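You operate a simulated robot arm through the tools that you are given. There is no shell and no other tool.

Carry out the task below with a simulated robot arm. There is one attempt and no reset: what you move stays moved.

TASK
Put things in order on the top of the teal bench. At the end: the wedge from the top of the teal bench stands where the white paper ball stood; the small block from the top of the teal bench stands where the wedge stood; the cream roll from the top of the teal bench is on the beige carton (marked "Beads"); the white paper ball from the top of the teal bench is in the yellow tray; whatever was shut is shut again. Leave all else as you found it, and nothing knocked over.

The check looks at the end state, three seconds after you hand in, the way a careful person would. Anything else that was tipped, shoved, dropped, spilled or broken makes it a failure.

THE ROBOT
A 7-joint arm with a two-finger parallel gripper, fixed in place. Base frame: the origin is on the floor under the middle of its stand, x ahead of it, y to its left, z up; the work surface is at about z = 0.84. Lengths are in m, angles in degrees, forces in N, time in s.
With the tool pointing down near the work surface it reaches from about 0.3 to 0.7 m from the base axis. Its first joint turns from -66.0 to 66.0 degrees. Payload 1.57 kg.
The tool frame sits at the grasp point between the pads (the TCP): z along the fingers, y along the line on which they close. The tips reach 0.03 m beyond it. Largest opening 0.11 m; finger width 0.024, thickness 0.012; the body of the gripper, 0.048 by 0.112 m, starts 0.078 m behind the TCP.
Orientation is that of the tool frame in the base frame, as [roll, pitch, yaw] about the fixed x, y, z axes, in that order (R = Rz(yaw) Ry(pitch) Rx(roll)). With the fingers straight down and closing along the base's y, the tool's x points along the base's -x, its y along +y and its z along -z.

THE INTERFACE
- The arm moves only by the tool step_arm. Its argument "commands" is a list of rows, each a list of 3 entries, a list of its own where there are three numbers: the shift along the tool's x, y, z in m, then the turn, a rotation vector about the tool's x, y, z in degrees, then the opening, from 0 (shut) to 1 (fully open). In form: [[[dx, dy, dz], [rx, ry, rz], claw], ...]. A call has 1 to 20 rows; each row shifts and turns the commanded pose from where the row before left it, along the tool's axes as they then stand. A row lasts 0.2 s, in which the tool goes at most 0.05 m and 8.6 degrees; a call with a longer step from one row to the next is refused whole, and so is a gripper value outside its range. A pose out of reach is approached as far as the arm can. The call stops where the force on the tool passes 40 N (or 10 N more than at its start, if that is more) or the arm is blocked; 0.2 s more then pass. The fingers move at their own pace (about 0.108 m/s each) and stop on an object; they squeeze with about 41 N. The grip force told is the motor's: it shows also when the fingers shut on nothing. Time passes only in rows, and 0.2 s behind the last, so rows that do not move let the fingers close. The reply holds the time, the measured pose of the TCP, the force on the tool along the base axes, the opening and the grip force, in the units named above and with some noise, with the torque about the TCP (base axes, N m) and any sound that the robot's microphone picked up.
- Cameras (640 x 400 px; columns grow to the right, rows downward): "scene" is fixed at [0.1736, -0.403, 1.3968]; the picture's right is [0.67, -0.75, 0.00], its down [-0.47, -0.42, -0.78] and it looks along [0.58, 0.52, -0.63] (base axes); focal length 369 px, centre (320, 200). "wrist" rides on the gripper at [0.07, 0.016, -0.141] in the tool frame; the picture's right is [-0.23, 0.97, 0.00], its down [-0.85, -0.20, -0.48] and it looks along [-0.47, -0.11, 0.88] (tool axes); focal length 222 px, centre (320, 200). There is no depth. A picture from a camera that has moved, and an enlarged one, comes with that camera's place and axes in the base frame and with its lens.
- get_image(camera): a new picture of that camera. It takes no simulated time.
- zoom(camera, box): a new picture of the part [left, top, right, bottom] of that camera's present view, enlarged. It takes no simulated time.
- hand_in(): hands the job in; it is judged then, once.

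Places have to be worked out from the pictures, the camera data and where the tool is seen. Open the gripper and draw the arm clear of the work before you hand the job in, unless the task says otherwise.

The tools are called after "Request:" as a command line: name --argument value ..., lists and objects as JSON in quotes. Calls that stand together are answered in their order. step_arm: Moves the arm, as the interface text tells. Its arguments: {"type":"object","properties":{"commands":{"type":"array","items":{"type":"array"}}},"required":["commands"]} The other tools are called the same way: get_image (camera) takes a picture; zoom (camera, box) takes an enlarged picture of a part of a camera's view; hand_in () hands the job in.

At the start:

```text
clock: 0.0
tcp_pos: [0.4278, 0.1564, 1.1252]
tcp_rot: [-179.8, -0.1, 180.0]
wrist_force: [0.5, 0.1, 0.3]
moment: [-0.01, -0.02, 0.02]
grip_width: 0.11
grasp_force: 0.0
```

scene: 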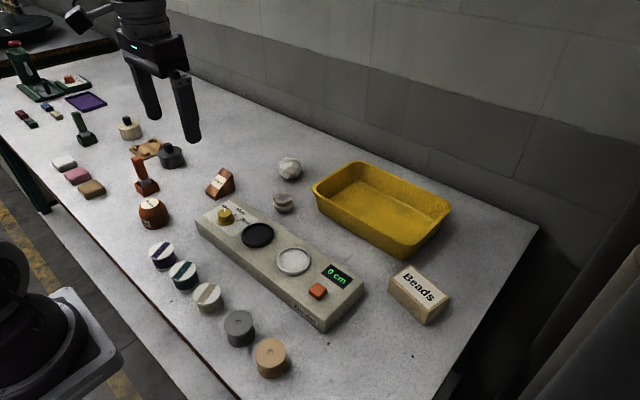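
wrist: 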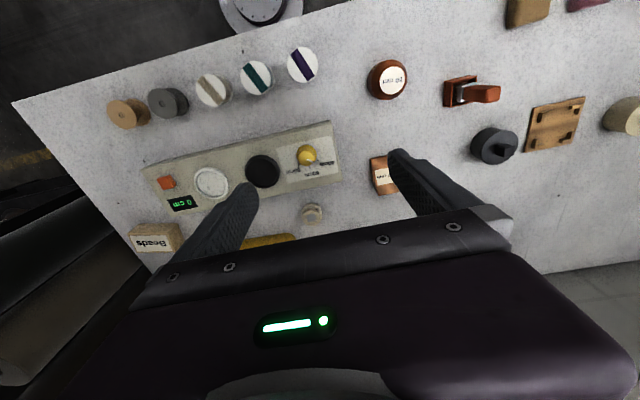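

The opening pictures show the bench with many items; I'll zoom into the scene to identify the wedge, small block, cream roll, paper ball, tray and carton.

Request:
zoom --camera "scene" --box '[180, 140, 460, 315]'

Request:
zoom --camera "scene" --box '[0, 60, 240, 210]'

Request:
zoom --camera "scene" --box '[120, 180, 460, 392]'

Request:
zoom --camera "wrist" --box '[60, 20, 440, 257]'

```text
2.29 times, centred on (320, 228) of scene
camera zoom: at [0.1736, -0.403, 1.3968], right [0.67, -0.75, 0.0], down [-0.47, -0.42, -0.78], along [0.58, 0.52, -0.63], focal length 843 px, centre (320, 137)
```

zoom: 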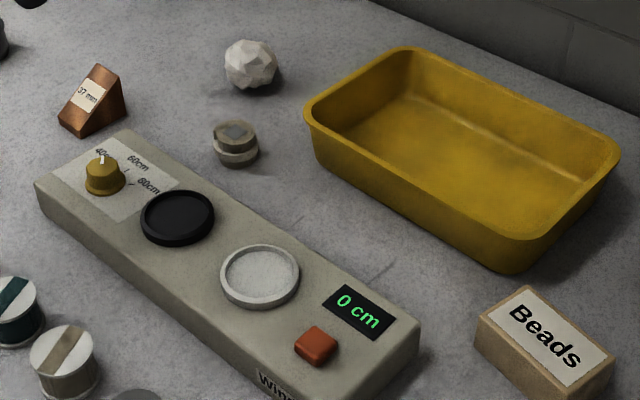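

```text
2.67 times, centred on (120, 135) of scene
camera zoom: at [0.1736, -0.403, 1.3968], right [0.67, -0.75, 0.0], down [-0.47, -0.42, -0.78], along [0.58, 0.52, -0.63], focal length 983 px, centre (853, 373)
```

zoom: 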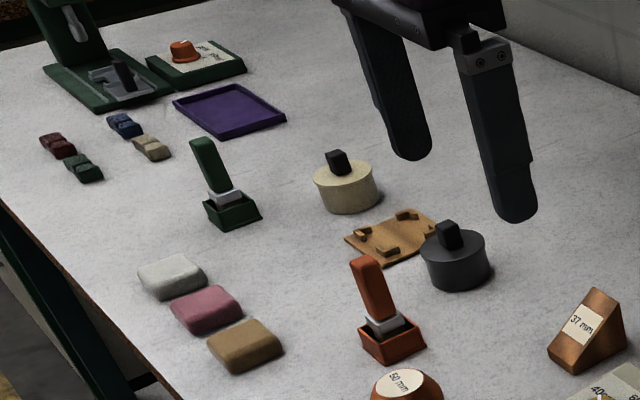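

```text
1.88 times, centred on (290, 286) of scene
camera zoom: at [0.1736, -0.403, 1.3968], right [0.67, -0.75, 0.0], down [-0.47, -0.42, -0.78], along [0.58, 0.52, -0.63], focal length 694 px, centre (376, 38)
```

zoom: 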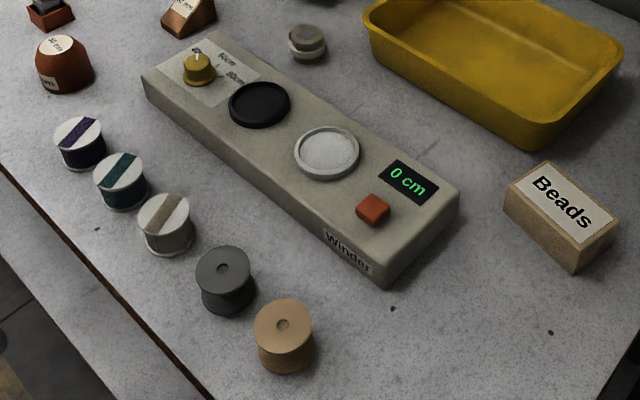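

```text
1.68 times, centred on (250, 138) of wrist
camera zoom: at [0.3581, 0.1721, 1.2657], right [0.23, 0.97, 0.0], down [0.85, -0.2, 0.48], along [0.47, -0.11, -0.88], focal length 374 px, centre (438, 304)
```

zoom: 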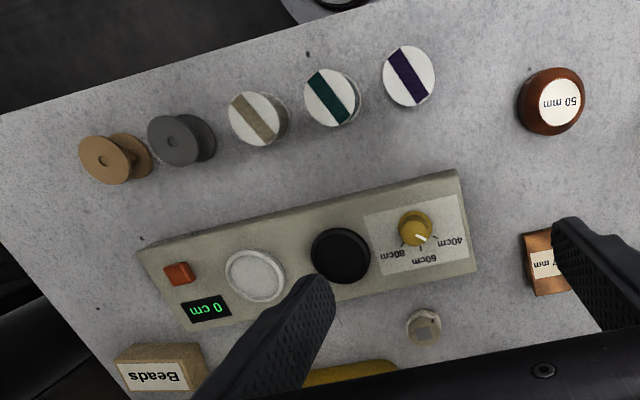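

I need a closer look at the ambiguous objects (the two-tone thing near the winder, the items on the left).

Request:
zoom --camera "scene" --box '[250, 145, 330, 220]'

Request:
zoom --camera "scene" --box '[0, 30, 120, 135]'

Request:
zoom --camera "scene" --box '[110, 105, 240, 235]'

Request:
zoom --camera "scene" --box '[0, 0, 160, 60]'

Request:
zoom --camera "wrist" --box '[360, 0, 640, 200]'

```text
5.33 times, centred on (290, 182) of scene
camera zoom: at [0.1736, -0.403, 1.3968], right [0.67, -0.75, 0.0], down [-0.47, -0.42, -0.78], along [0.58, 0.52, -0.63], focal length 1966 px, centre (480, 293)
```

zoom: 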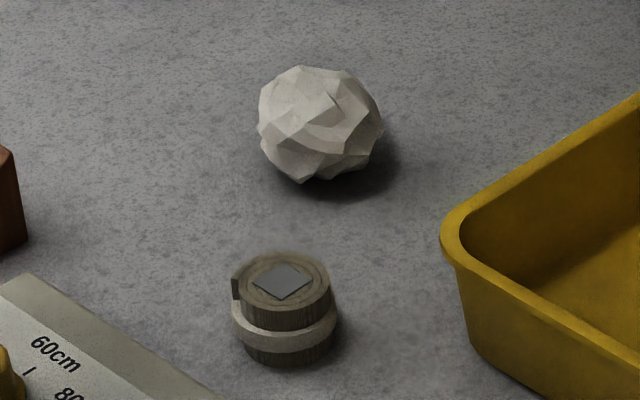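

```text
3.81 times, centred on (60, 82) of scene
camera zoom: at [0.1736, -0.403, 1.3968], right [0.67, -0.75, 0.0], down [-0.47, -0.42, -0.78], along [0.58, 0.52, -0.63], focal length 1404 px, centre (1310, 648)
```

zoom: 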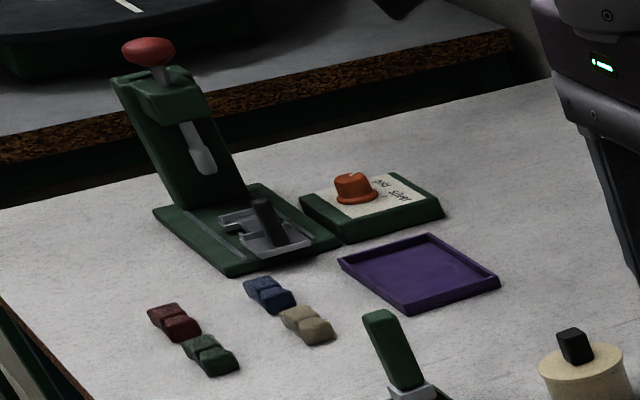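

```text
3.08 times, centred on (175, 170) of scene
camera zoom: at [0.1736, -0.403, 1.3968], right [0.67, -0.75, 0.0], down [-0.47, -0.42, -0.78], along [0.58, 0.52, -0.63], focal length 1134 px, centre (766, 292)
```

zoom: 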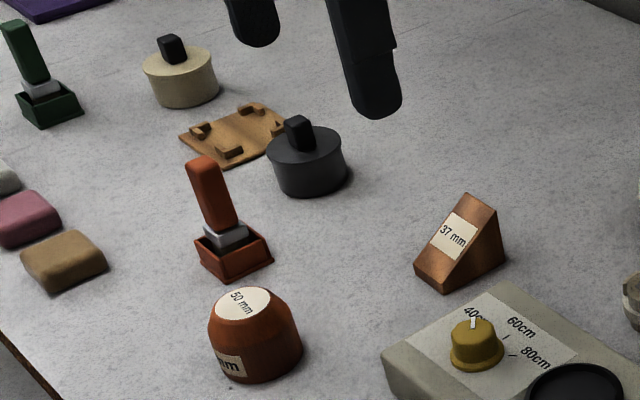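

```text
4.00 times, centred on (80, 30) of scene
camera zoom: at [0.1736, -0.403, 1.3968], right [0.67, -0.75, 0.0], down [-0.47, -0.42, -0.78], along [0.58, 0.52, -0.63], focal length 1475 px, centre (1280, 880)
```

zoom: 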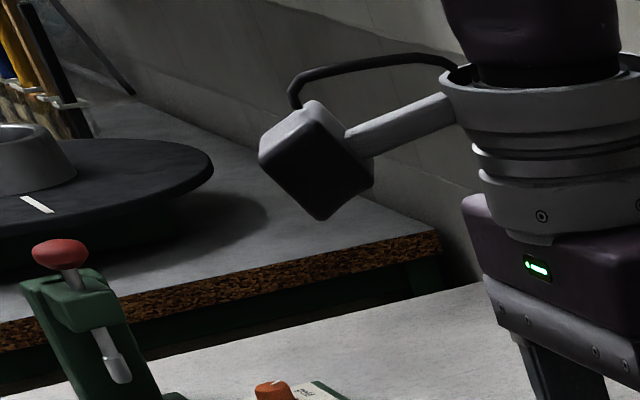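

```text
2.00 times, centred on (500, 100) of wrist
camera zoom: at [0.3581, 0.1721, 1.2657], right [0.23, 0.97, 0.0], down [0.85, -0.2, 0.48], along [0.47, -0.11, -0.88], focal length 444 px, centre (-40, 400)
```

zoom: 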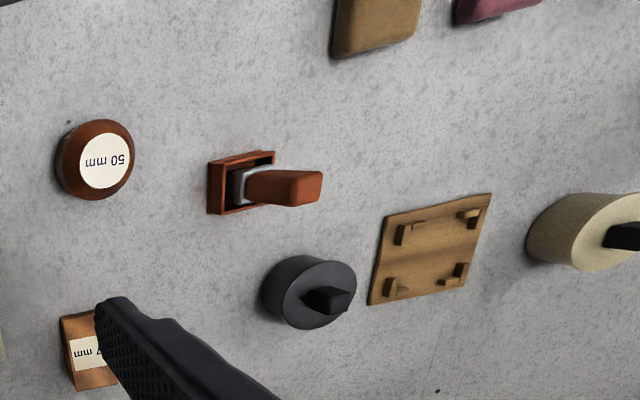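

Still ambiguous which are the "small block" and "cream roll", so I zoom in tightly on the candidates.

Request:
zoom --camera "scene" --box '[266, 184, 300, 218]'

Request:
zoom --camera "scene" --box '[140, 230, 300, 385]'

Request:
zoom --camera "wrist" --box '[280, 190, 340, 235]'

Request:
zoom --camera "scene" --box '[40, 140, 120, 210]'

Request:
zoom --camera "scene" --box '[0, 200, 160, 400]'

Request:
zoom --camera "scene" --box '[460, 180, 640, 400]'

```text
11.76 times, centred on (283, 201) of scene
camera zoom: at [0.1736, -0.403, 1.3968], right [0.67, -0.75, 0.0], down [-0.47, -0.42, -0.78], along [0.58, 0.52, -0.63], focal length 4338 px, centre (755, 188)
```

zoom: 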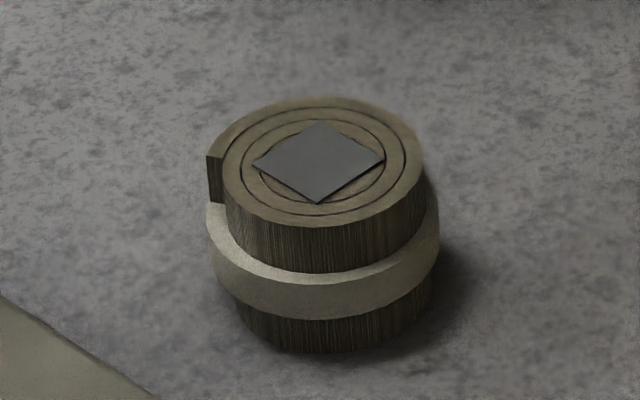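

```text
2.58 times, centred on (220, 308) of scene
camera zoom: at [0.1736, -0.403, 1.3968], right [0.67, -0.75, 0.0], down [-0.47, -0.42, -0.78], along [0.58, 0.52, -0.63], focal length 952 px, centre (578, -77)
```

zoom: 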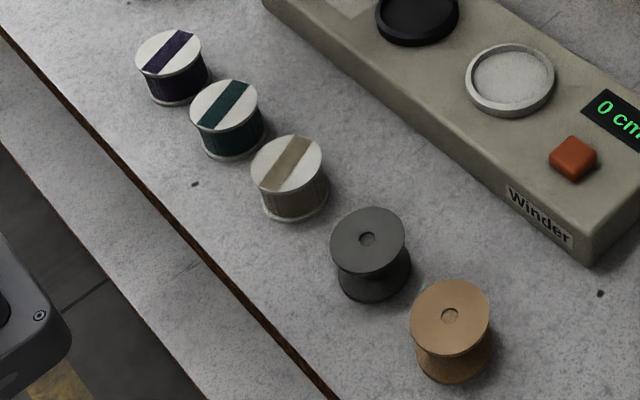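

```text
8.89 times, centred on (310, 212) of wrist
camera zoom: at [0.3581, 0.1721, 1.2657], right [0.23, 0.97, 0.0], down [0.85, -0.2, 0.48], along [0.47, -0.11, -0.88], focal length 1974 px, centre (409, 89)
```

zoom: 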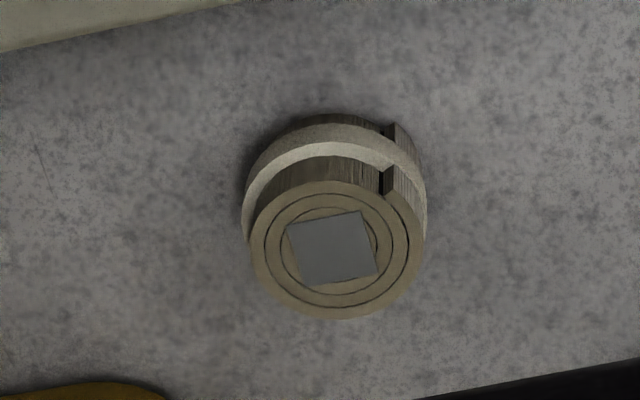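

```text
5.71 times, centred on (80, 175) of scene
camera zoom: at [0.1736, -0.403, 1.3968], right [0.67, -0.75, 0.0], down [-0.47, -0.42, -0.78], along [0.58, 0.52, -0.63], focal length 2107 px, centre (1691, 343)
```

zoom: 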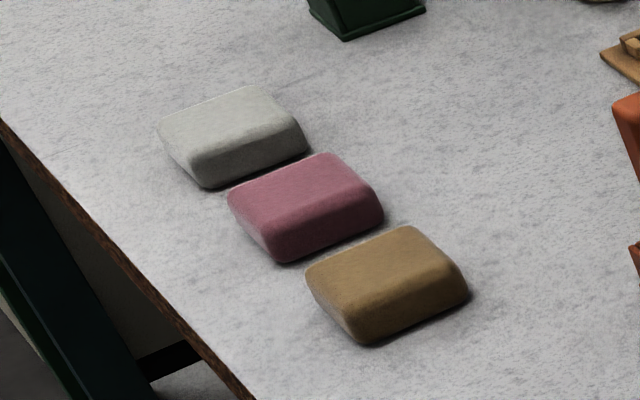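

```text
2.00 times, centred on (80, 300) of scene
camera zoom: at [0.1736, -0.403, 1.3968], right [0.67, -0.75, 0.0], down [-0.47, -0.42, -0.78], along [0.58, 0.52, -0.63], focal length 737 px, centre (800, 0)
```

zoom: 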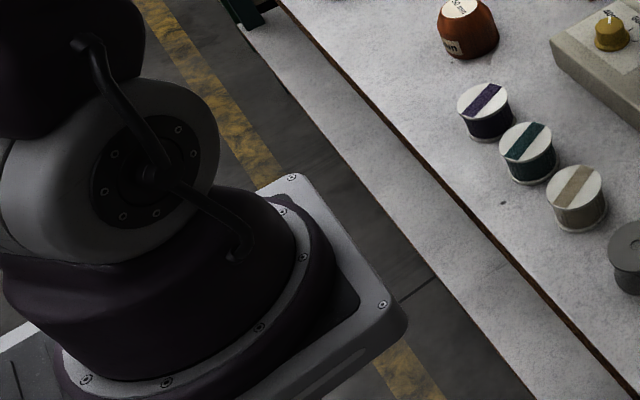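

```text
1.82 times, centred on (550, 290) of scene
camera zoom: at [0.1736, -0.403, 1.3968], right [0.67, -0.75, 0.0], down [-0.47, -0.42, -0.78], along [0.58, 0.52, -0.63], focal length 670 px, centre (-98, 36)
```

zoom: 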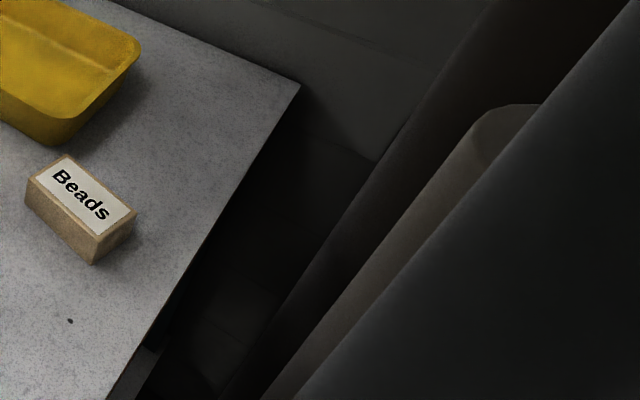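

The two-tone item near the winder is a banded coil/roll; no clear "small block" yet. I'll move the arm to uncover the hidden parts of the bench and look with both cameras.

Request:
step_arm --commands '[[[0, 0.04, -0.02], [0, 0, 0], 1], [[0, 0.04, -0.02], [0, 0, 0], 1], [[0, 0.04, -0.02], [0, 0, 0], 1], [[0, 0.04, -0.02], [0, 0, 0], 1], [[0, 0.04, 0], [0, 0, 0], 1], [[0, 0.04, 0], [0, 0, 0], 1]]'

Request:
get_image --camera "scene"

Request:
get_image --camera "wrist"

```text
clock: 1.4
tcp_pos: [0.4163, 0.3771, 1.1933]
tcp_rot: [-179.9, 0.0, 179.9]
wrist_force: [0.1, 0.1, -0.7]
moment: [-0.03, -0.04, 0.0]
grip_width: 0.11
grasp_force: 0.0
out of reach, approached as far as the arm can: row 6
```

```text
taken
```

scene: 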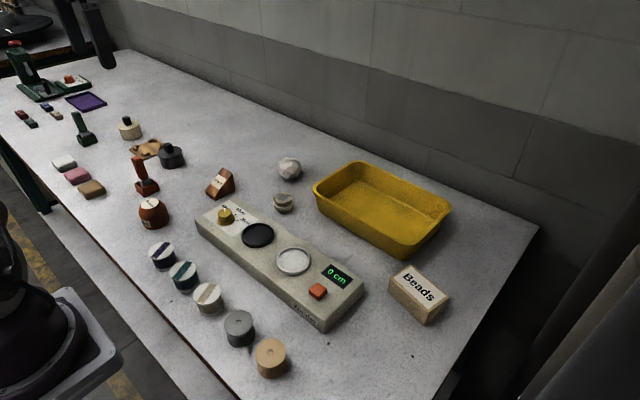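

```text
taken
camera wrist: at [0.3472, 0.394, 1.335], right [0.23, 0.97, 0.0], down [0.86, -0.2, 0.48], along [0.47, -0.11, -0.88], focal length 222 px, centre (320, 200)
```

wrist: 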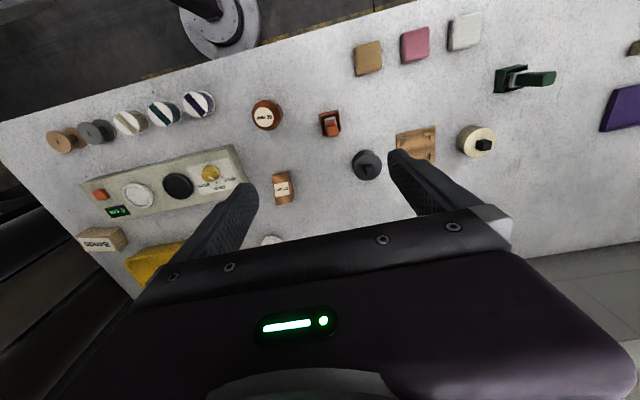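

The arm is clear of the bench's middle now; no separate block obvious yet. I'll zoom in on the left region, the copper "50 mm" item, and the tray.

Request:
zoom --camera "scene" --box '[130, 190, 180, 240]'

Request:
zoom --camera "scene" --box '[300, 145, 470, 260]'

Request:
zoom --camera "scene" --box '[0, 40, 200, 165]'

Request:
zoom --camera "wrist" --box '[400, 0, 640, 180]'

Request:
zoom --camera "wrist" --box '[220, 60, 440, 220]'

Request:
zoom --camera "scene" --box '[195, 155, 250, 210]'

```text
8.00 times, centred on (155, 215) of scene
camera zoom: at [0.1735, -0.403, 1.3968], right [0.67, -0.75, 0.0], down [-0.47, -0.42, -0.78], along [0.58, 0.52, -0.63], focal length 2950 px, centre (1640, 80)
```

zoom: 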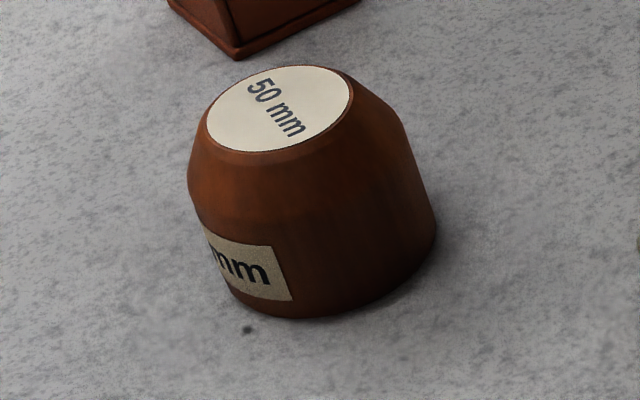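

```text
3.48 times, centred on (385, 202) of scene
camera zoom: at [0.1735, -0.403, 1.3968], right [0.67, -0.75, 0.0], down [-0.47, -0.42, -0.78], along [0.58, 0.52, -0.63], focal length 1282 px, centre (94, 191)
```

zoom: 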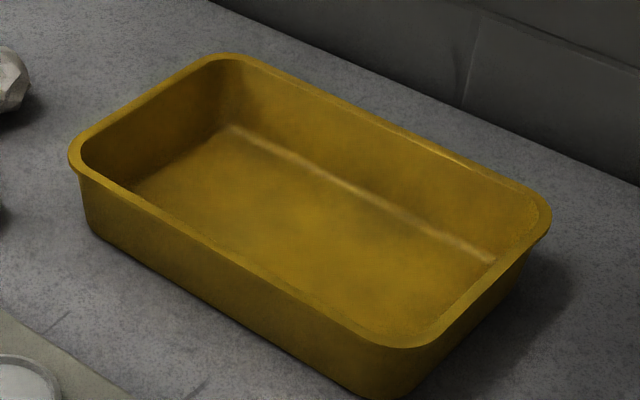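

```text
3.20 times, centred on (100, 102) of scene
camera zoom: at [0.1735, -0.403, 1.3968], right [0.67, -0.75, 0.0], down [-0.47, -0.42, -0.78], along [0.58, 0.52, -0.63], focal length 1180 px, centre (1024, 512)
```

zoom: 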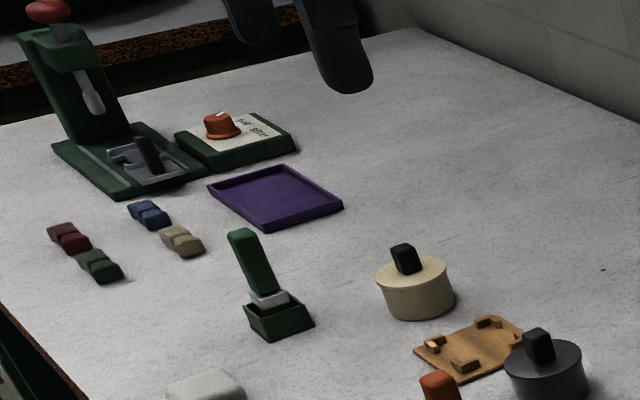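

```text
2.22 times, centred on (520, 90) of wrist
camera zoom: at [0.3472, 0.394, 1.335], right [0.23, 0.97, 0.0], down [0.86, -0.2, 0.48], along [0.47, -0.11, -0.88], focal length 494 px, centre (-124, 444)
```

zoom: 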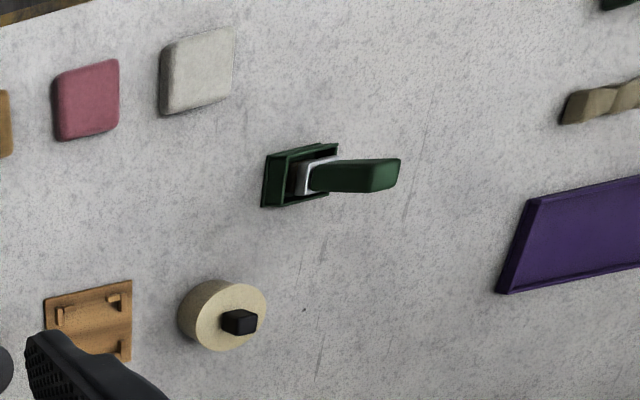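

```text
2.50 times, centred on (330, 140) of wrist
camera zoom: at [0.3472, 0.394, 1.335], right [0.23, 0.97, 0.0], down [0.86, -0.2, 0.48], along [0.47, -0.11, -0.88], focal length 555 px, centre (295, 350)
```

zoom: 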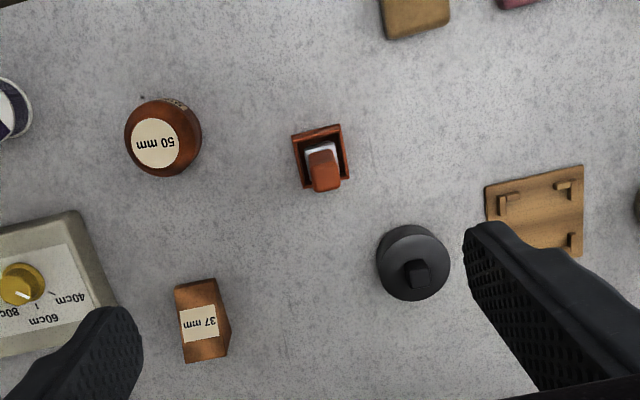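

```text
7.27 times, centred on (222, 182) of scene
camera zoom: at [0.1735, -0.403, 1.3968], right [0.67, -0.75, 0.0], down [-0.47, -0.42, -0.78], along [0.58, 0.52, -0.63], focal length 2681 px, centre (1029, 327)
```

zoom: 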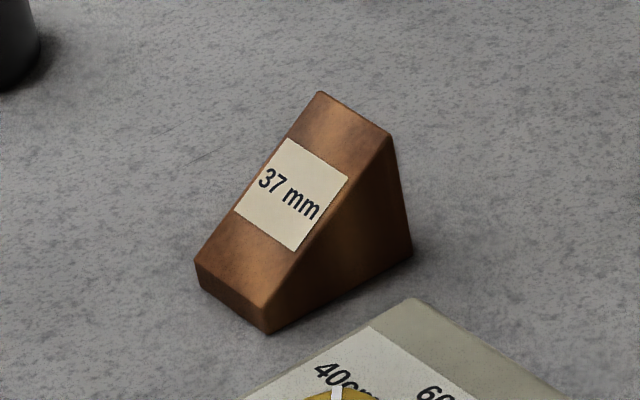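

No loose small block stands out, so I'll swing the arm back and turn the wrist camera sideways to look behind the tray, carton and winder.

Request:
step_arm --commands '[[[0, -0.045, 0], [0, 0, 0], 1], [[0, -0.045, 0], [0, 0, 0], 1], [[0, -0.045, 0], [0, 0, 0], 1], [[0, -0.045, 0], [0, 0, 0], 1], [[0, -0.045, 0], [0, 0, 0], 1], [[0, -0.045, 0], [0, 0, 0], 1], [[0, -0.045, 0], [0, 0, 0], 1], [[0, 0, 0], [0, 0, 8.2], 1], [[0, 0, 0], [0, 0, 8.2], 1], [[0, 0, 0], [0, 0, 8.2], 1], [[0, 0, 0], [0, 0, 8.2], 1], [[0, 0, 0], [0, 0, 8.2], 1], [[0, 0, 0], [0, 0, 8.2], 1], [[0, 0, 0], [0, 0, 8.2], 1], [[0, 0, 0], [0, 0, 8.2], 1], [[0, 0, 0], [0, 0, 8.2], 1], [[0, 0, 0], [0, 0, 8.2], 1], [[0, 0, 0], [0, 0, 8], 1]]'

Request:
get_image --camera "wrist"

```text
clock: 5.2
tcp_pos: [0.4135, 0.0611, 1.1937]
tcp_rot: [-180.0, 0.1, 89.8]
wrist_force: [-0.6, 0.3, 1.5]
moment: [-0.01, 0.0, -0.02]
grip_width: 0.1099
grasp_force: 0.1
```

```text
taken
camera wrist: at [0.4308, 0.1313, 1.3351], right [0.97, -0.23, 0.0], down [-0.2, -0.85, 0.48], along [-0.11, -0.47, -0.88], focal length 222 px, centre (320, 200)
```

wrist: 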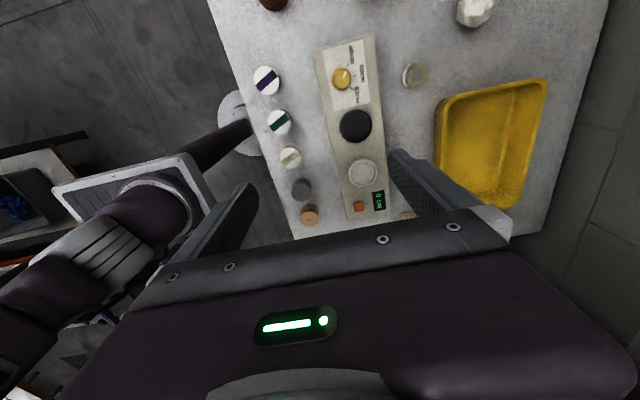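

Nothing is behind the tray in this view; I'll zoom to check around the tray, roll, and bench edges.

Request:
zoom --camera "wrist" --box '[380, 0, 620, 240]'

Request:
zoom --camera "wrist" --box '[220, 20, 440, 240]'

Request:
zoom --camera "wrist" --box '[0, 130, 130, 260]'

Request:
get_image --camera "scene"

```text
1.67 times, centred on (500, 120) of wrist
camera zoom: at [0.4308, 0.1313, 1.3351], right [0.97, -0.23, 0.0], down [-0.2, -0.85, 0.48], along [-0.11, -0.47, -0.88], focal length 370 px, centre (20, 333)
```

zoom: 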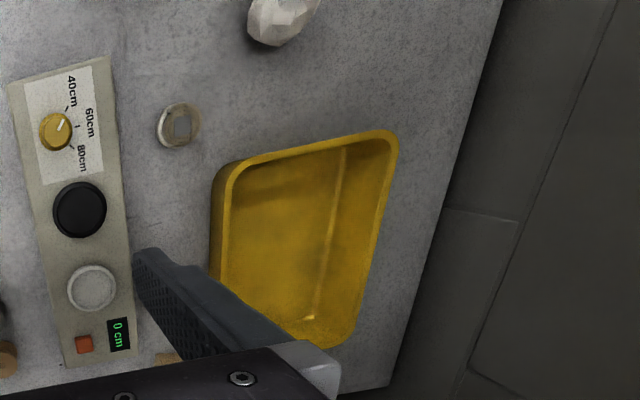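

```text
1.82 times, centred on (330, 130) of wrist
camera zoom: at [0.4308, 0.1313, 1.3351], right [0.97, -0.23, 0.0], down [-0.2, -0.85, 0.48], along [-0.11, -0.47, -0.88], focal length 404 px, centre (302, 327)
```

zoom: 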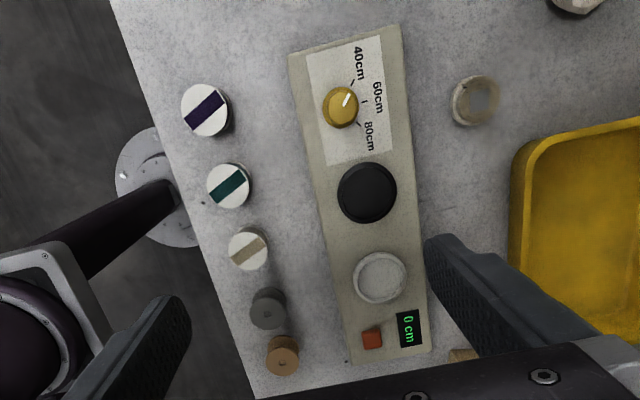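

```text
3.08 times, centred on (65, 195) of wrist
camera zoom: at [0.4308, 0.1313, 1.3351], right [0.97, -0.23, 0.0], down [-0.2, -0.85, 0.48], along [-0.11, -0.47, -0.88], focal length 684 px, centre (1105, 215)
```

zoom: 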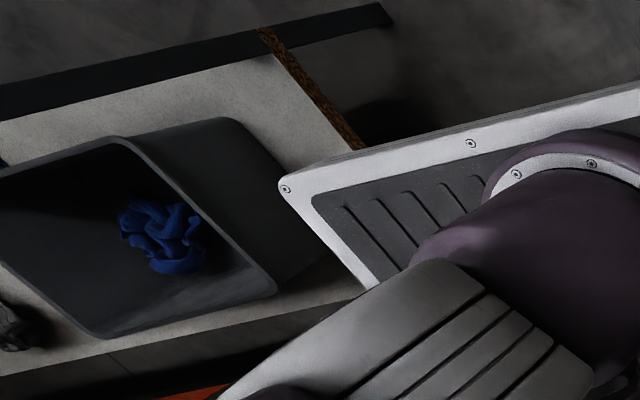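

```text
taken
```

scene: 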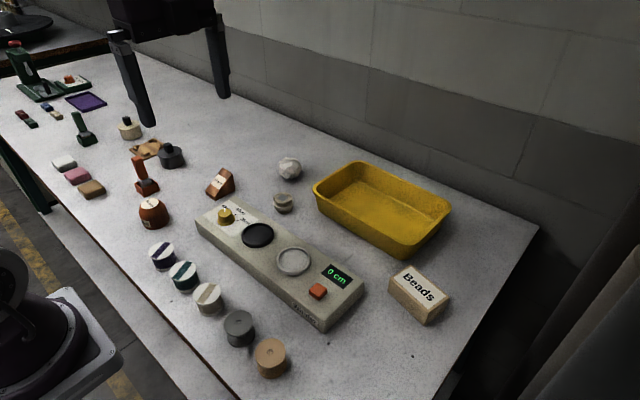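

All items so far are accounted for except a clear "small block"; the areas behind the carton and right end of the tray are still hidden. I'll move toward −y to view them from above.

Request:
step_arm --commands '[[[-0.042, 0, 0], [0, 0, 0], 1], [[-0.042, 0, 0], [0, 0, 0], 1], [[-0.042, 0, 0], [0, 0, 0], 1], [[-0.042, 0, 0], [0, 0, 0], 1], [[-0.042, 0, 0], [0, 0, 0], 1], [[-0.042, 0, 0], [0, 0, 0], 1]]'

Request:
get_image --camera "wrist"

Request:
get_image --camera "scene"

```text
clock: 6.6
tcp_pos: [0.4135, -0.1913, 1.192]
tcp_rot: [-179.9, -0.1, 90.0]
wrist_force: [-0.5, -0.1, 0.6]
moment: [0.01, 0.0, -0.01]
grip_width: 0.1101
grasp_force: 0.0
```

```text
taken
camera wrist: at [0.4299, -0.1204, 1.334], right [0.97, -0.23, 0.0], down [-0.2, -0.85, 0.48], along [-0.11, -0.47, -0.88], focal length 222 px, centre (320, 200)
```

wrist: 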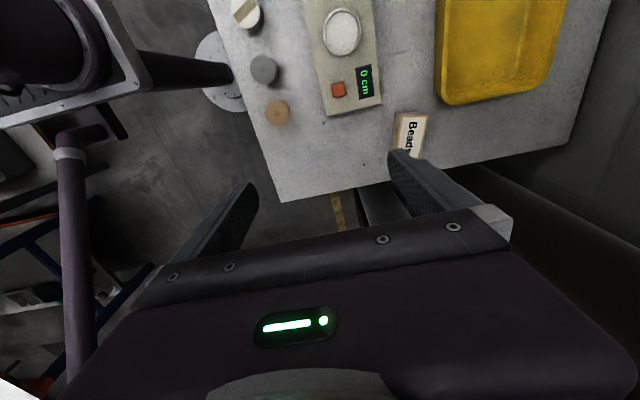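

```text
taken
```

scene: 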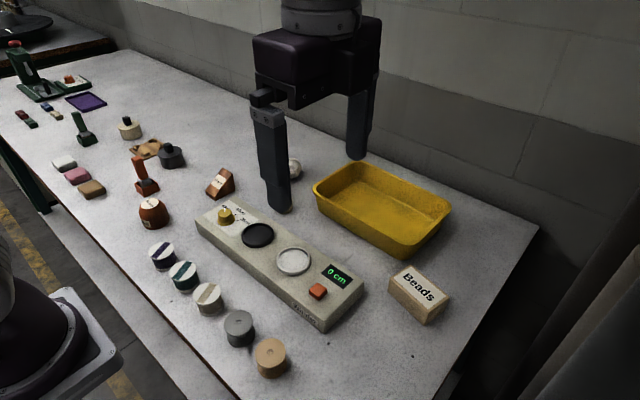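

Nothing hides on the right side either. The only unseen spot is behind the paper ball, so I'll move to +y and look back over it.

Request:
step_arm --commands '[[[0.045, 0, 0], [0, 0, 0], 1], [[0.045, 0, 0], [0, 0, 0], 1], [[0.045, 0, 0], [0, 0, 0], 1], [[0.045, 0, 0], [0, 0, 0], 1], [[0.045, 0, 0], [0, 0, 0], 1], [[0.045, 0, 0], [0, 0, 0], 1], [[0.045, 0, 0], [0, 0, 0], 1], [[0.045, 0, 0], [0, 0, 0], 1], [[0.045, 0, 0], [0, 0, 0], 1], [[0.045, 0, 0], [0, 0, 0], 1], [[0.045, 0, 0], [0, 0, 0], 1]]'

Request:
get_image --camera "wrist"

Request:
zoom --camera "wrist" --box '[240, 0, 640, 250]'

```text
clock: 9.0
tcp_pos: [0.4167, 0.3022, 1.1938]
tcp_rot: [-179.9, 0.1, 89.9]
wrist_force: [-0.3, 0.9, -0.2]
moment: [-0.01, 0.01, 0.0]
grip_width: 0.1099
grasp_force: 0.2
```

```text
taken
camera wrist: at [0.433, 0.3727, 1.3354], right [0.97, -0.23, 0.0], down [-0.2, -0.85, 0.48], along [-0.11, -0.47, -0.88], focal length 222 px, centre (320, 200)
```

wrist: 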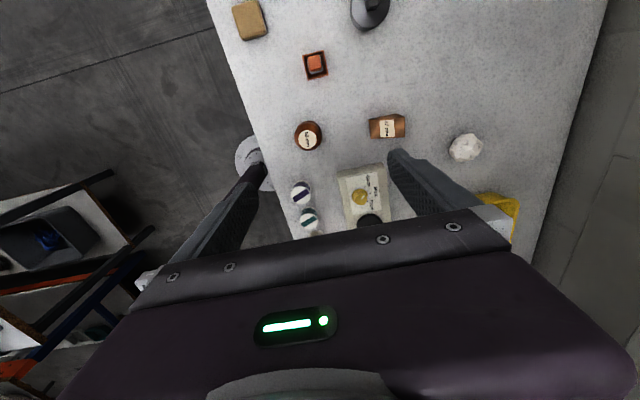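

```text
1.60 times, centred on (440, 125) of wrist
camera zoom: at [0.433, 0.3727, 1.3354], right [0.97, -0.23, 0.0], down [-0.2, -0.85, 0.48], along [-0.11, -0.47, -0.88], focal length 355 px, centre (128, 320)
```

zoom: 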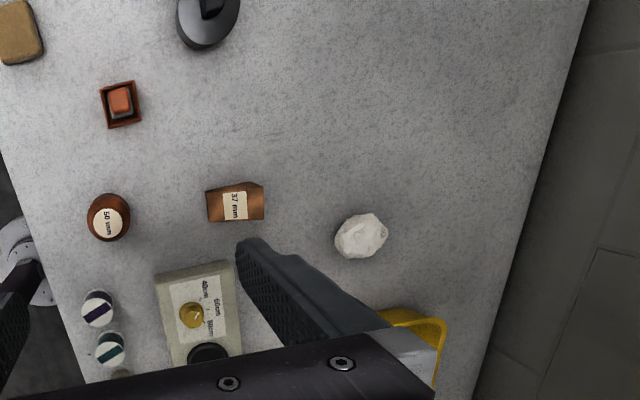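

Nothing is behind the ball, so the block must be among the visible items. I'll lower the camera for a close look at the candidates on the left (copper pieces, stamp, bars).

Request:
step_arm --commands '[[[0, 0, 0.04], [0, 0, 0], 1], [[0, 0, 0.04], [0, 0, 0], 1], [[0, 0, 0.04], [0, 0, 0], 1], [[0.03, 0, 0.02], [0, 0, 0], 1], [[0.03, 0, 0], [0, 0, 0], 1]]'

Request:
get_image --camera "wrist"

Request:
zoom --camera "wrist" --box '[200, 0, 520, 200]'

Request:
zoom --camera "scene" --box '[40, 90, 200, 240]'

```text
clock: 10.2
tcp_pos: [0.4156, 0.3615, 1.0526]
tcp_rot: [179.9, 0.2, 90.1]
wrist_force: [0.3, -0.6, -0.3]
moment: [-0.02, 0.02, 0.01]
grip_width: 0.1102
grasp_force: 0.1
```

```text
taken
camera wrist: at [0.4318, 0.4318, 1.1935], right [0.97, -0.23, 0.0], down [-0.2, -0.85, 0.48], along [-0.11, -0.47, -0.88], focal length 222 px, centre (320, 200)
```

wrist: 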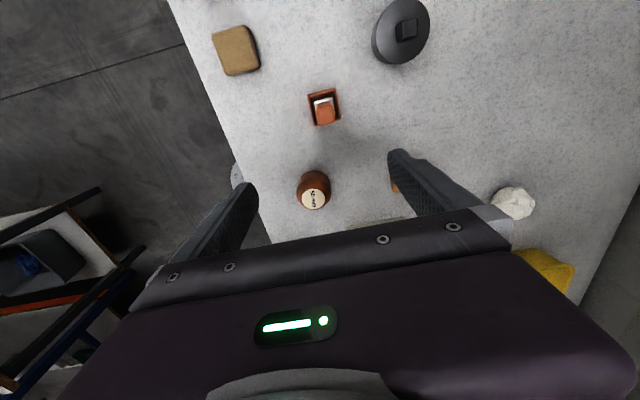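

```text
2.00 times, centred on (360, 100) of wrist
camera zoom: at [0.4318, 0.4318, 1.1935], right [0.97, -0.23, 0.0], down [-0.2, -0.85, 0.48], along [-0.11, -0.47, -0.88], focal length 444 px, centre (240, 400)
```

zoom: 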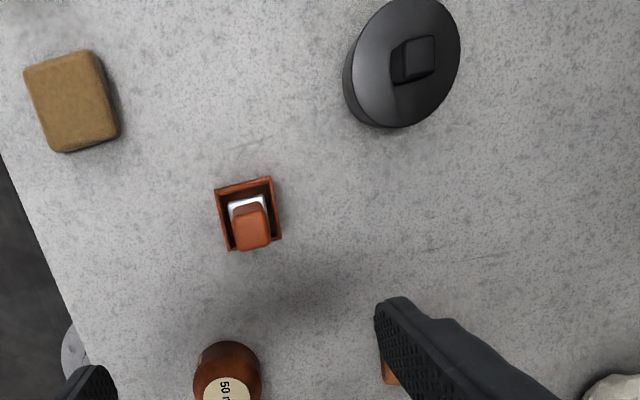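

```text
2.67 times, centred on (120, 165) of scene
camera zoom: at [0.1735, -0.403, 1.3968], right [0.67, -0.75, 0.0], down [-0.47, -0.42, -0.78], along [0.58, 0.52, -0.63], focal length 983 px, centre (853, 293)
```

zoom: 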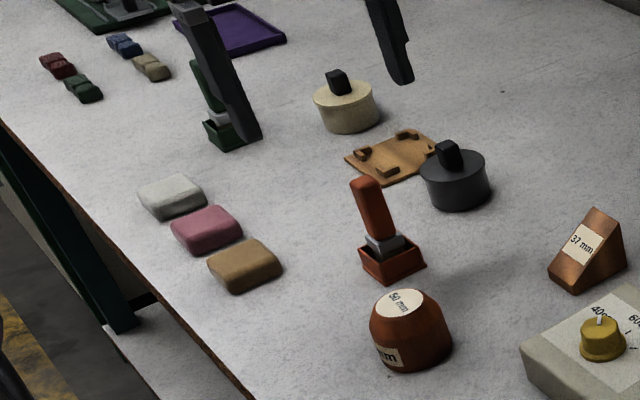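

I'll scan the apparently empty parts of the bench at high zoom, in case a small block is camouflaged against the grey top.

Request:
zoom --camera "scene" --box '[100, 40, 260, 140]'

Request:
zoom --camera "scene" --box '[180, 100, 340, 200]'

Request:
zoom --camera "scene" --box '[400, 180, 560, 280]'

Request:
zoom --camera "scene" --box '[340, 280, 500, 400]'

Request:
zoom --camera "scene" --box '[270, 220, 370, 335]'

Request:
zoom --camera "scene" --box '[0, 90, 120, 200]'

```text
4.00 times, centred on (180, 90) of scene
camera zoom: at [0.1735, -0.403, 1.3968], right [0.67, -0.75, 0.0], down [-0.47, -0.42, -0.78], along [0.58, 0.52, -0.63], focal length 1475 px, centre (880, 640)
```

zoom: 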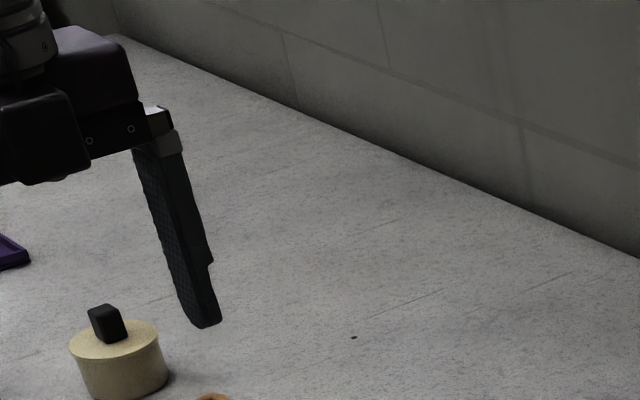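

```text
4.00 times, centred on (260, 150) of scene
camera zoom: at [0.1735, -0.403, 1.3968], right [0.67, -0.75, 0.0], down [-0.47, -0.42, -0.78], along [0.58, 0.52, -0.63], focal length 1475 px, centre (560, 400)
```

zoom: 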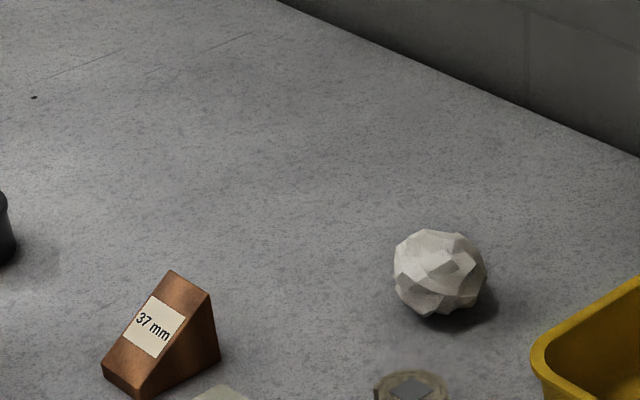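

```text
4.00 times, centred on (480, 230) of scene
camera zoom: at [0.1735, -0.403, 1.3968], right [0.67, -0.75, 0.0], down [-0.47, -0.42, -0.78], along [0.58, 0.52, -0.63], focal length 1475 px, centre (-320, 80)
```

zoom: 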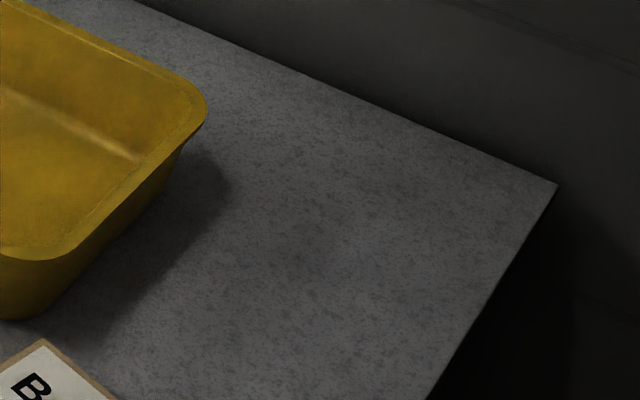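

```text
3.33 times, centred on (420, 340) of scene
camera zoom: at [0.1735, -0.403, 1.3968], right [0.67, -0.75, 0.0], down [-0.47, -0.42, -0.78], along [0.58, 0.52, -0.63], focal length 1229 px, centre (-13, -267)
```

zoom: 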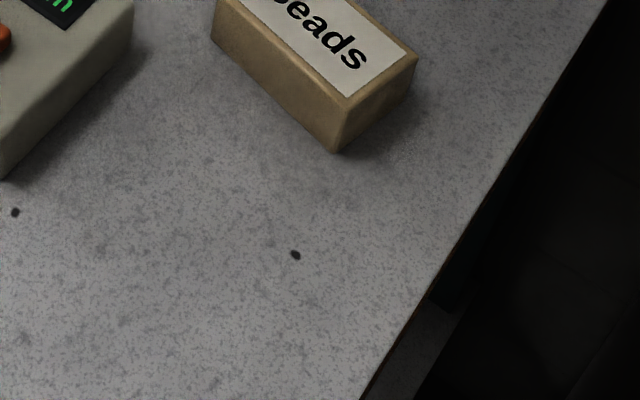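

```text
3.48 times, centred on (320, 278) of scene
camera zoom: at [0.1735, -0.403, 1.3968], right [0.67, -0.75, 0.0], down [-0.47, -0.42, -0.78], along [0.58, 0.52, -0.63], focal length 1282 px, centre (320, -70)
```

zoom: 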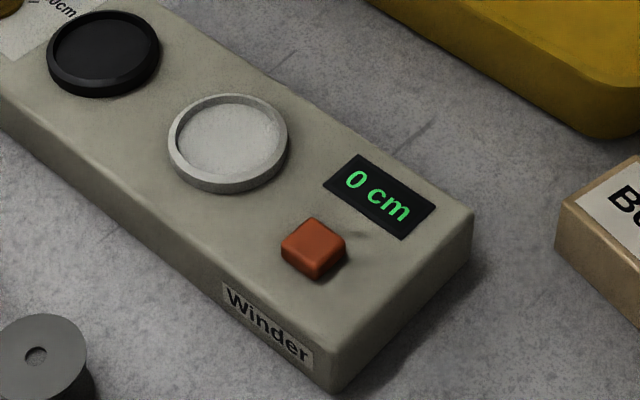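

```text
3.64 times, centred on (60, 145) of scene
camera zoom: at [0.1735, -0.403, 1.3968], right [0.67, -0.75, 0.0], down [-0.47, -0.42, -0.78], along [0.58, 0.52, -0.63], focal length 1341 px, centre (1266, 400)
```

zoom: 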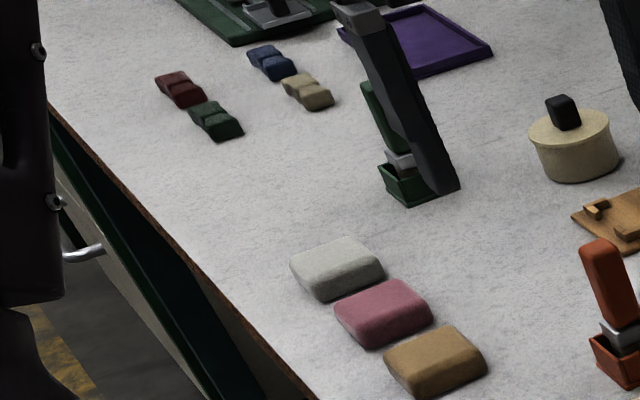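

I notice a metallic handle near the bench's left front edge; I'll zoom there.

Request:
zoom --camera "scene" --box '[0, 110, 80, 230]'

Request:
get_image --camera "scene"

```text
3.33 times, centred on (40, 170) of scene
camera zoom: at [0.1735, -0.403, 1.3968], right [0.67, -0.75, 0.0], down [-0.47, -0.42, -0.78], along [0.58, 0.52, -0.63], focal length 1229 px, centre (1253, 300)
```

zoom: 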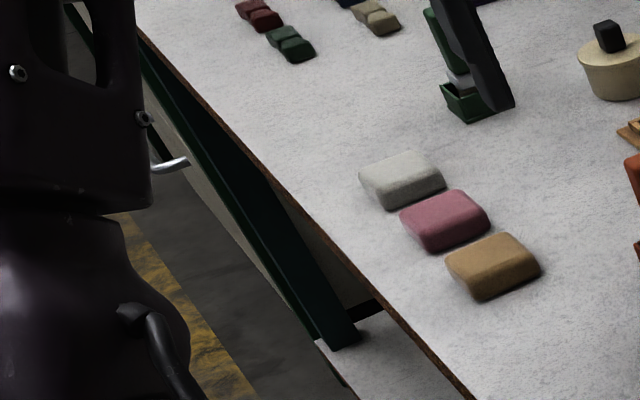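

```text
taken
```

scene: 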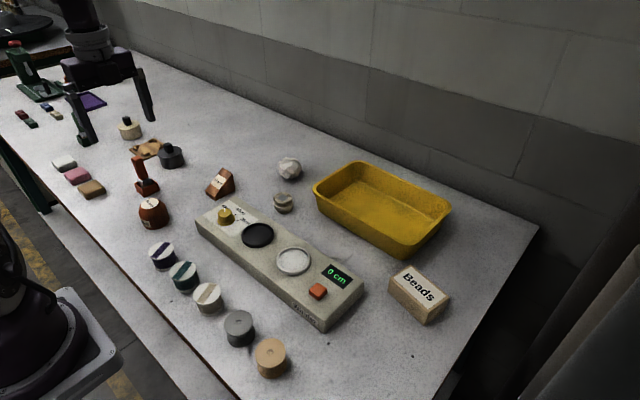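

The bench has a closed cabinet, not needed here. I'll get a closer wrist view of the copper "50 mm" piece and neighbours to be sure what they are.

Request:
step_arm --commands '[[[0.04, 0, 0.03], [0, 0, 0], 1], [[0.02, 0, 0.02], [0, 0, 0], 1]]'

Request:
zoom --camera "wrist" --box '[240, 80, 400, 230]'

Request:
get_image --camera "wrist"

```text
clock: 10.8
tcp_pos: [0.4168, 0.422, 1.0024]
tcp_rot: [179.9, 0.0, 89.9]
wrist_force: [-0.2, 0.4, -0.4]
moment: [0.03, 0.02, 0.03]
grip_width: 0.1102
grasp_force: 0.1
```

```text
2.67 times, centred on (320, 155) of wrist
camera zoom: at [0.4331, 0.4919, 1.1441], right [0.97, -0.23, 0.0], down [-0.2, -0.85, 0.48], along [-0.11, -0.47, -0.88], focal length 592 px, centre (320, 320)
```

zoom: 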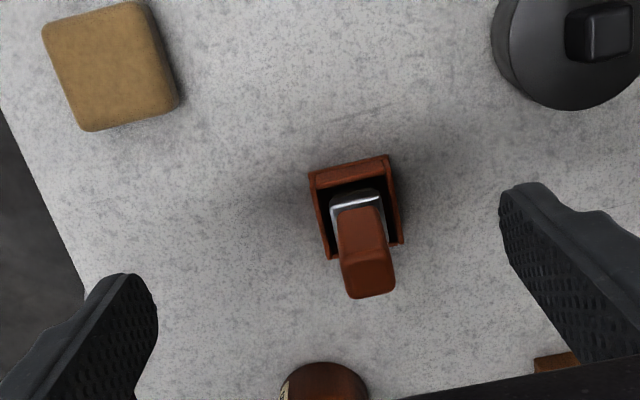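

```text
taken
camera wrist: at [0.4331, 0.4919, 1.1441], right [0.97, -0.23, 0.0], down [-0.2, -0.85, 0.48], along [-0.11, -0.47, -0.88], focal length 222 px, centre (320, 200)
```

wrist: 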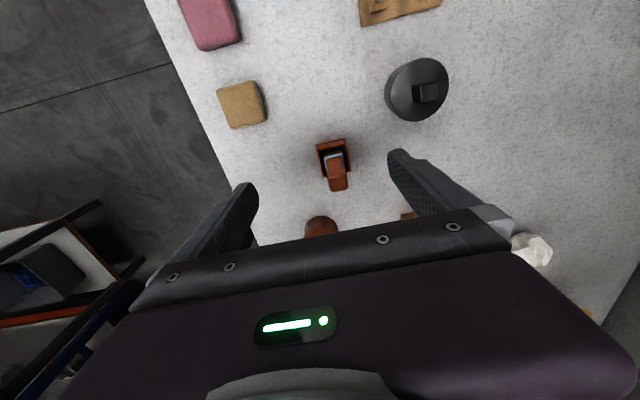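

I overshot; I'll move back −y so the copper piece and the area around sits in mid-image.

Request:
step_arm --commands '[[[-0.04, 0, 0], [0, 0, 0], 1], [[-0.04, 0, 0], [0, 0, 0], 1], [[-0.04, 0, 0], [0, 0, 0], 1]]'

Request:
zoom --camera "wrist" --box '[230, 60, 420, 210]'

Request:
get_image --camera "wrist"

```text
clock: 11.6
tcp_pos: [0.418, 0.3022, 1.0049]
tcp_rot: [-180.0, 0.1, 90.1]
wrist_force: [0.5, -0.6, -0.2]
moment: [0.0, -0.02, -0.02]
grip_width: 0.1102
grasp_force: 0.1
```

```text
2.67 times, centred on (325, 135) of wrist
camera zoom: at [0.4342, 0.3724, 1.1464], right [0.97, -0.23, 0.0], down [-0.2, -0.85, 0.48], along [-0.11, -0.47, -0.88], focal length 592 px, centre (307, 373)
```

zoom: 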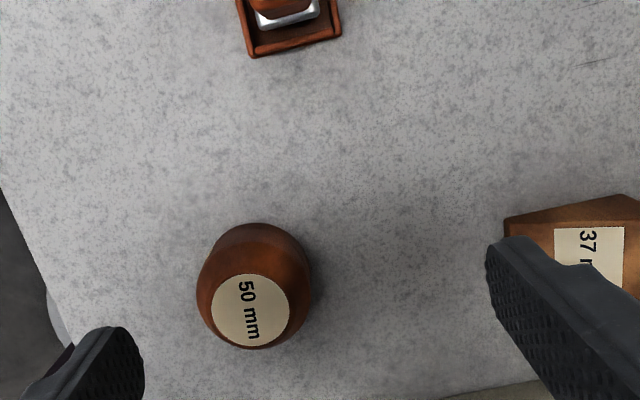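

```text
taken
camera wrist: at [0.4342, 0.3724, 1.1464], right [0.97, -0.23, 0.0], down [-0.2, -0.85, 0.48], along [-0.11, -0.47, -0.88], focal length 222 px, centre (320, 200)
```

wrist: 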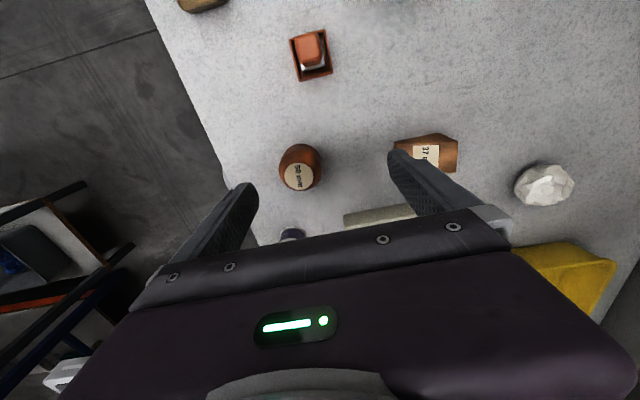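

The copper 50 mm piece is a turned round part. Next I'll take a close look at the banded roll with the grey square on top, moving the camera over it.

Request:
step_arm --commands '[[[-0.02, 0.03, -0.005], [0, 0, 0], 1], [[-0.02, 0.03, -0.005], [0, 0, 0], 1], [[-0.02, 0.03, 0], [0, 0, 0], 1], [[-0.02, 0.03, 0], [0, 0, 0], 1], [[-0.02, 0.03, 0], [0, 0, 0], 1], [[-0.02, 0.03, 0], [0, 0, 0], 1]]'

Request:
get_image --camera "wrist"

Request:
zoom --camera "wrist" --box '[260, 90, 400, 200]'

```text
clock: 13.0
tcp_pos: [0.5949, 0.1854, 1.0133]
tcp_rot: [-179.9, 0.1, 90.0]
wrist_force: [-0.9, -0.3, -0.3]
moment: [0.03, 0.06, 0.02]
grip_width: 0.1099
grasp_force: 0.1
```

```text
taken
camera wrist: at [0.6114, 0.2551, 1.1549], right [0.97, -0.23, 0.0], down [-0.2, -0.85, 0.48], along [-0.11, -0.47, -0.88], focal length 222 px, centre (320, 200)
```

wrist: 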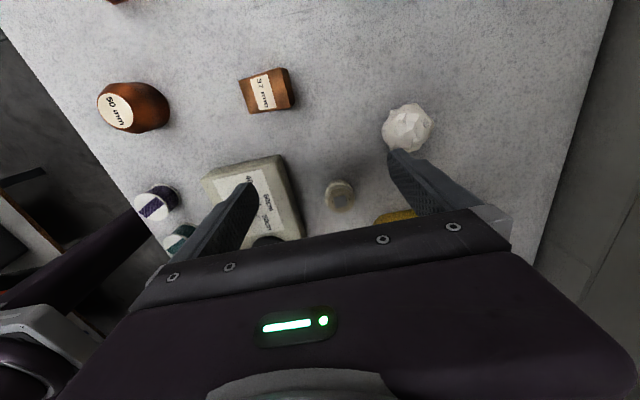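

```text
3.64 times, centred on (330, 145) of wrist
camera zoom: at [0.6114, 0.2551, 1.1549], right [0.97, -0.23, 0.0], down [-0.2, -0.85, 0.48], along [-0.11, -0.47, -0.88], focal length 808 px, centre (284, 400)
```

zoom: 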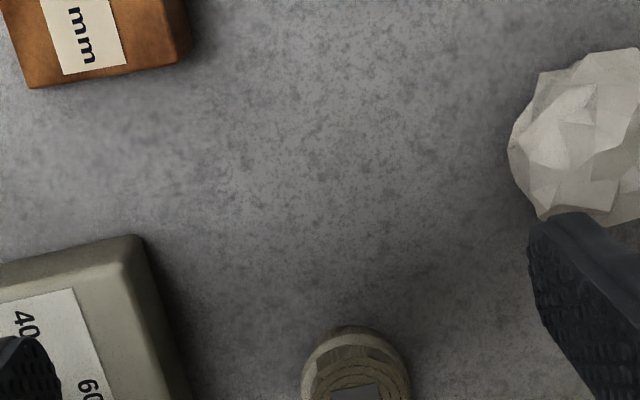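

Request:
zoom --camera "wrist" --box '[312, 172, 368, 216]'

Request:
zoom --camera "wrist" --box '[90, 60, 300, 140]'

```text
9.09 times, centred on (340, 194) of wrist
camera zoom: at [0.6114, 0.2551, 1.1549], right [0.97, -0.23, 0.0], down [-0.2, -0.85, 0.48], along [-0.11, -0.47, -0.88], focal length 2019 px, centre (138, 254)
```

zoom: 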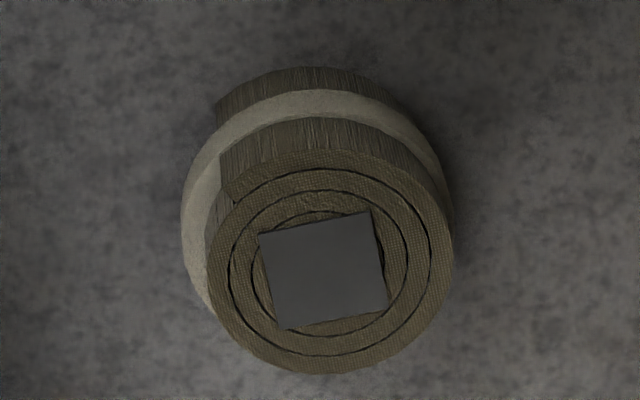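

```text
3.05 times, centred on (195, 100) of wrist
camera zoom: at [0.6114, 0.2551, 1.1549], right [0.97, -0.23, 0.0], down [-0.2, -0.85, 0.48], along [-0.11, -0.47, -0.88], focal length 677 px, centre (701, 505)
```

zoom: 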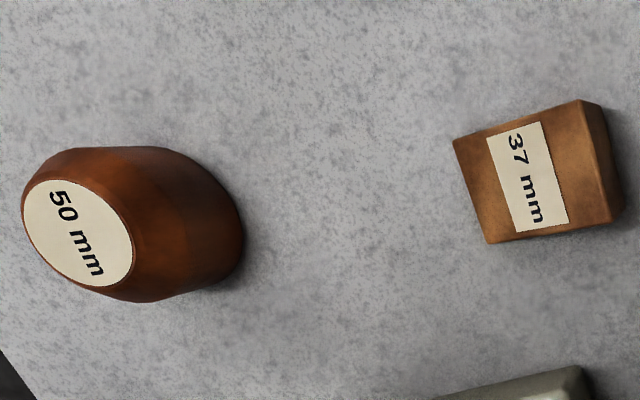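

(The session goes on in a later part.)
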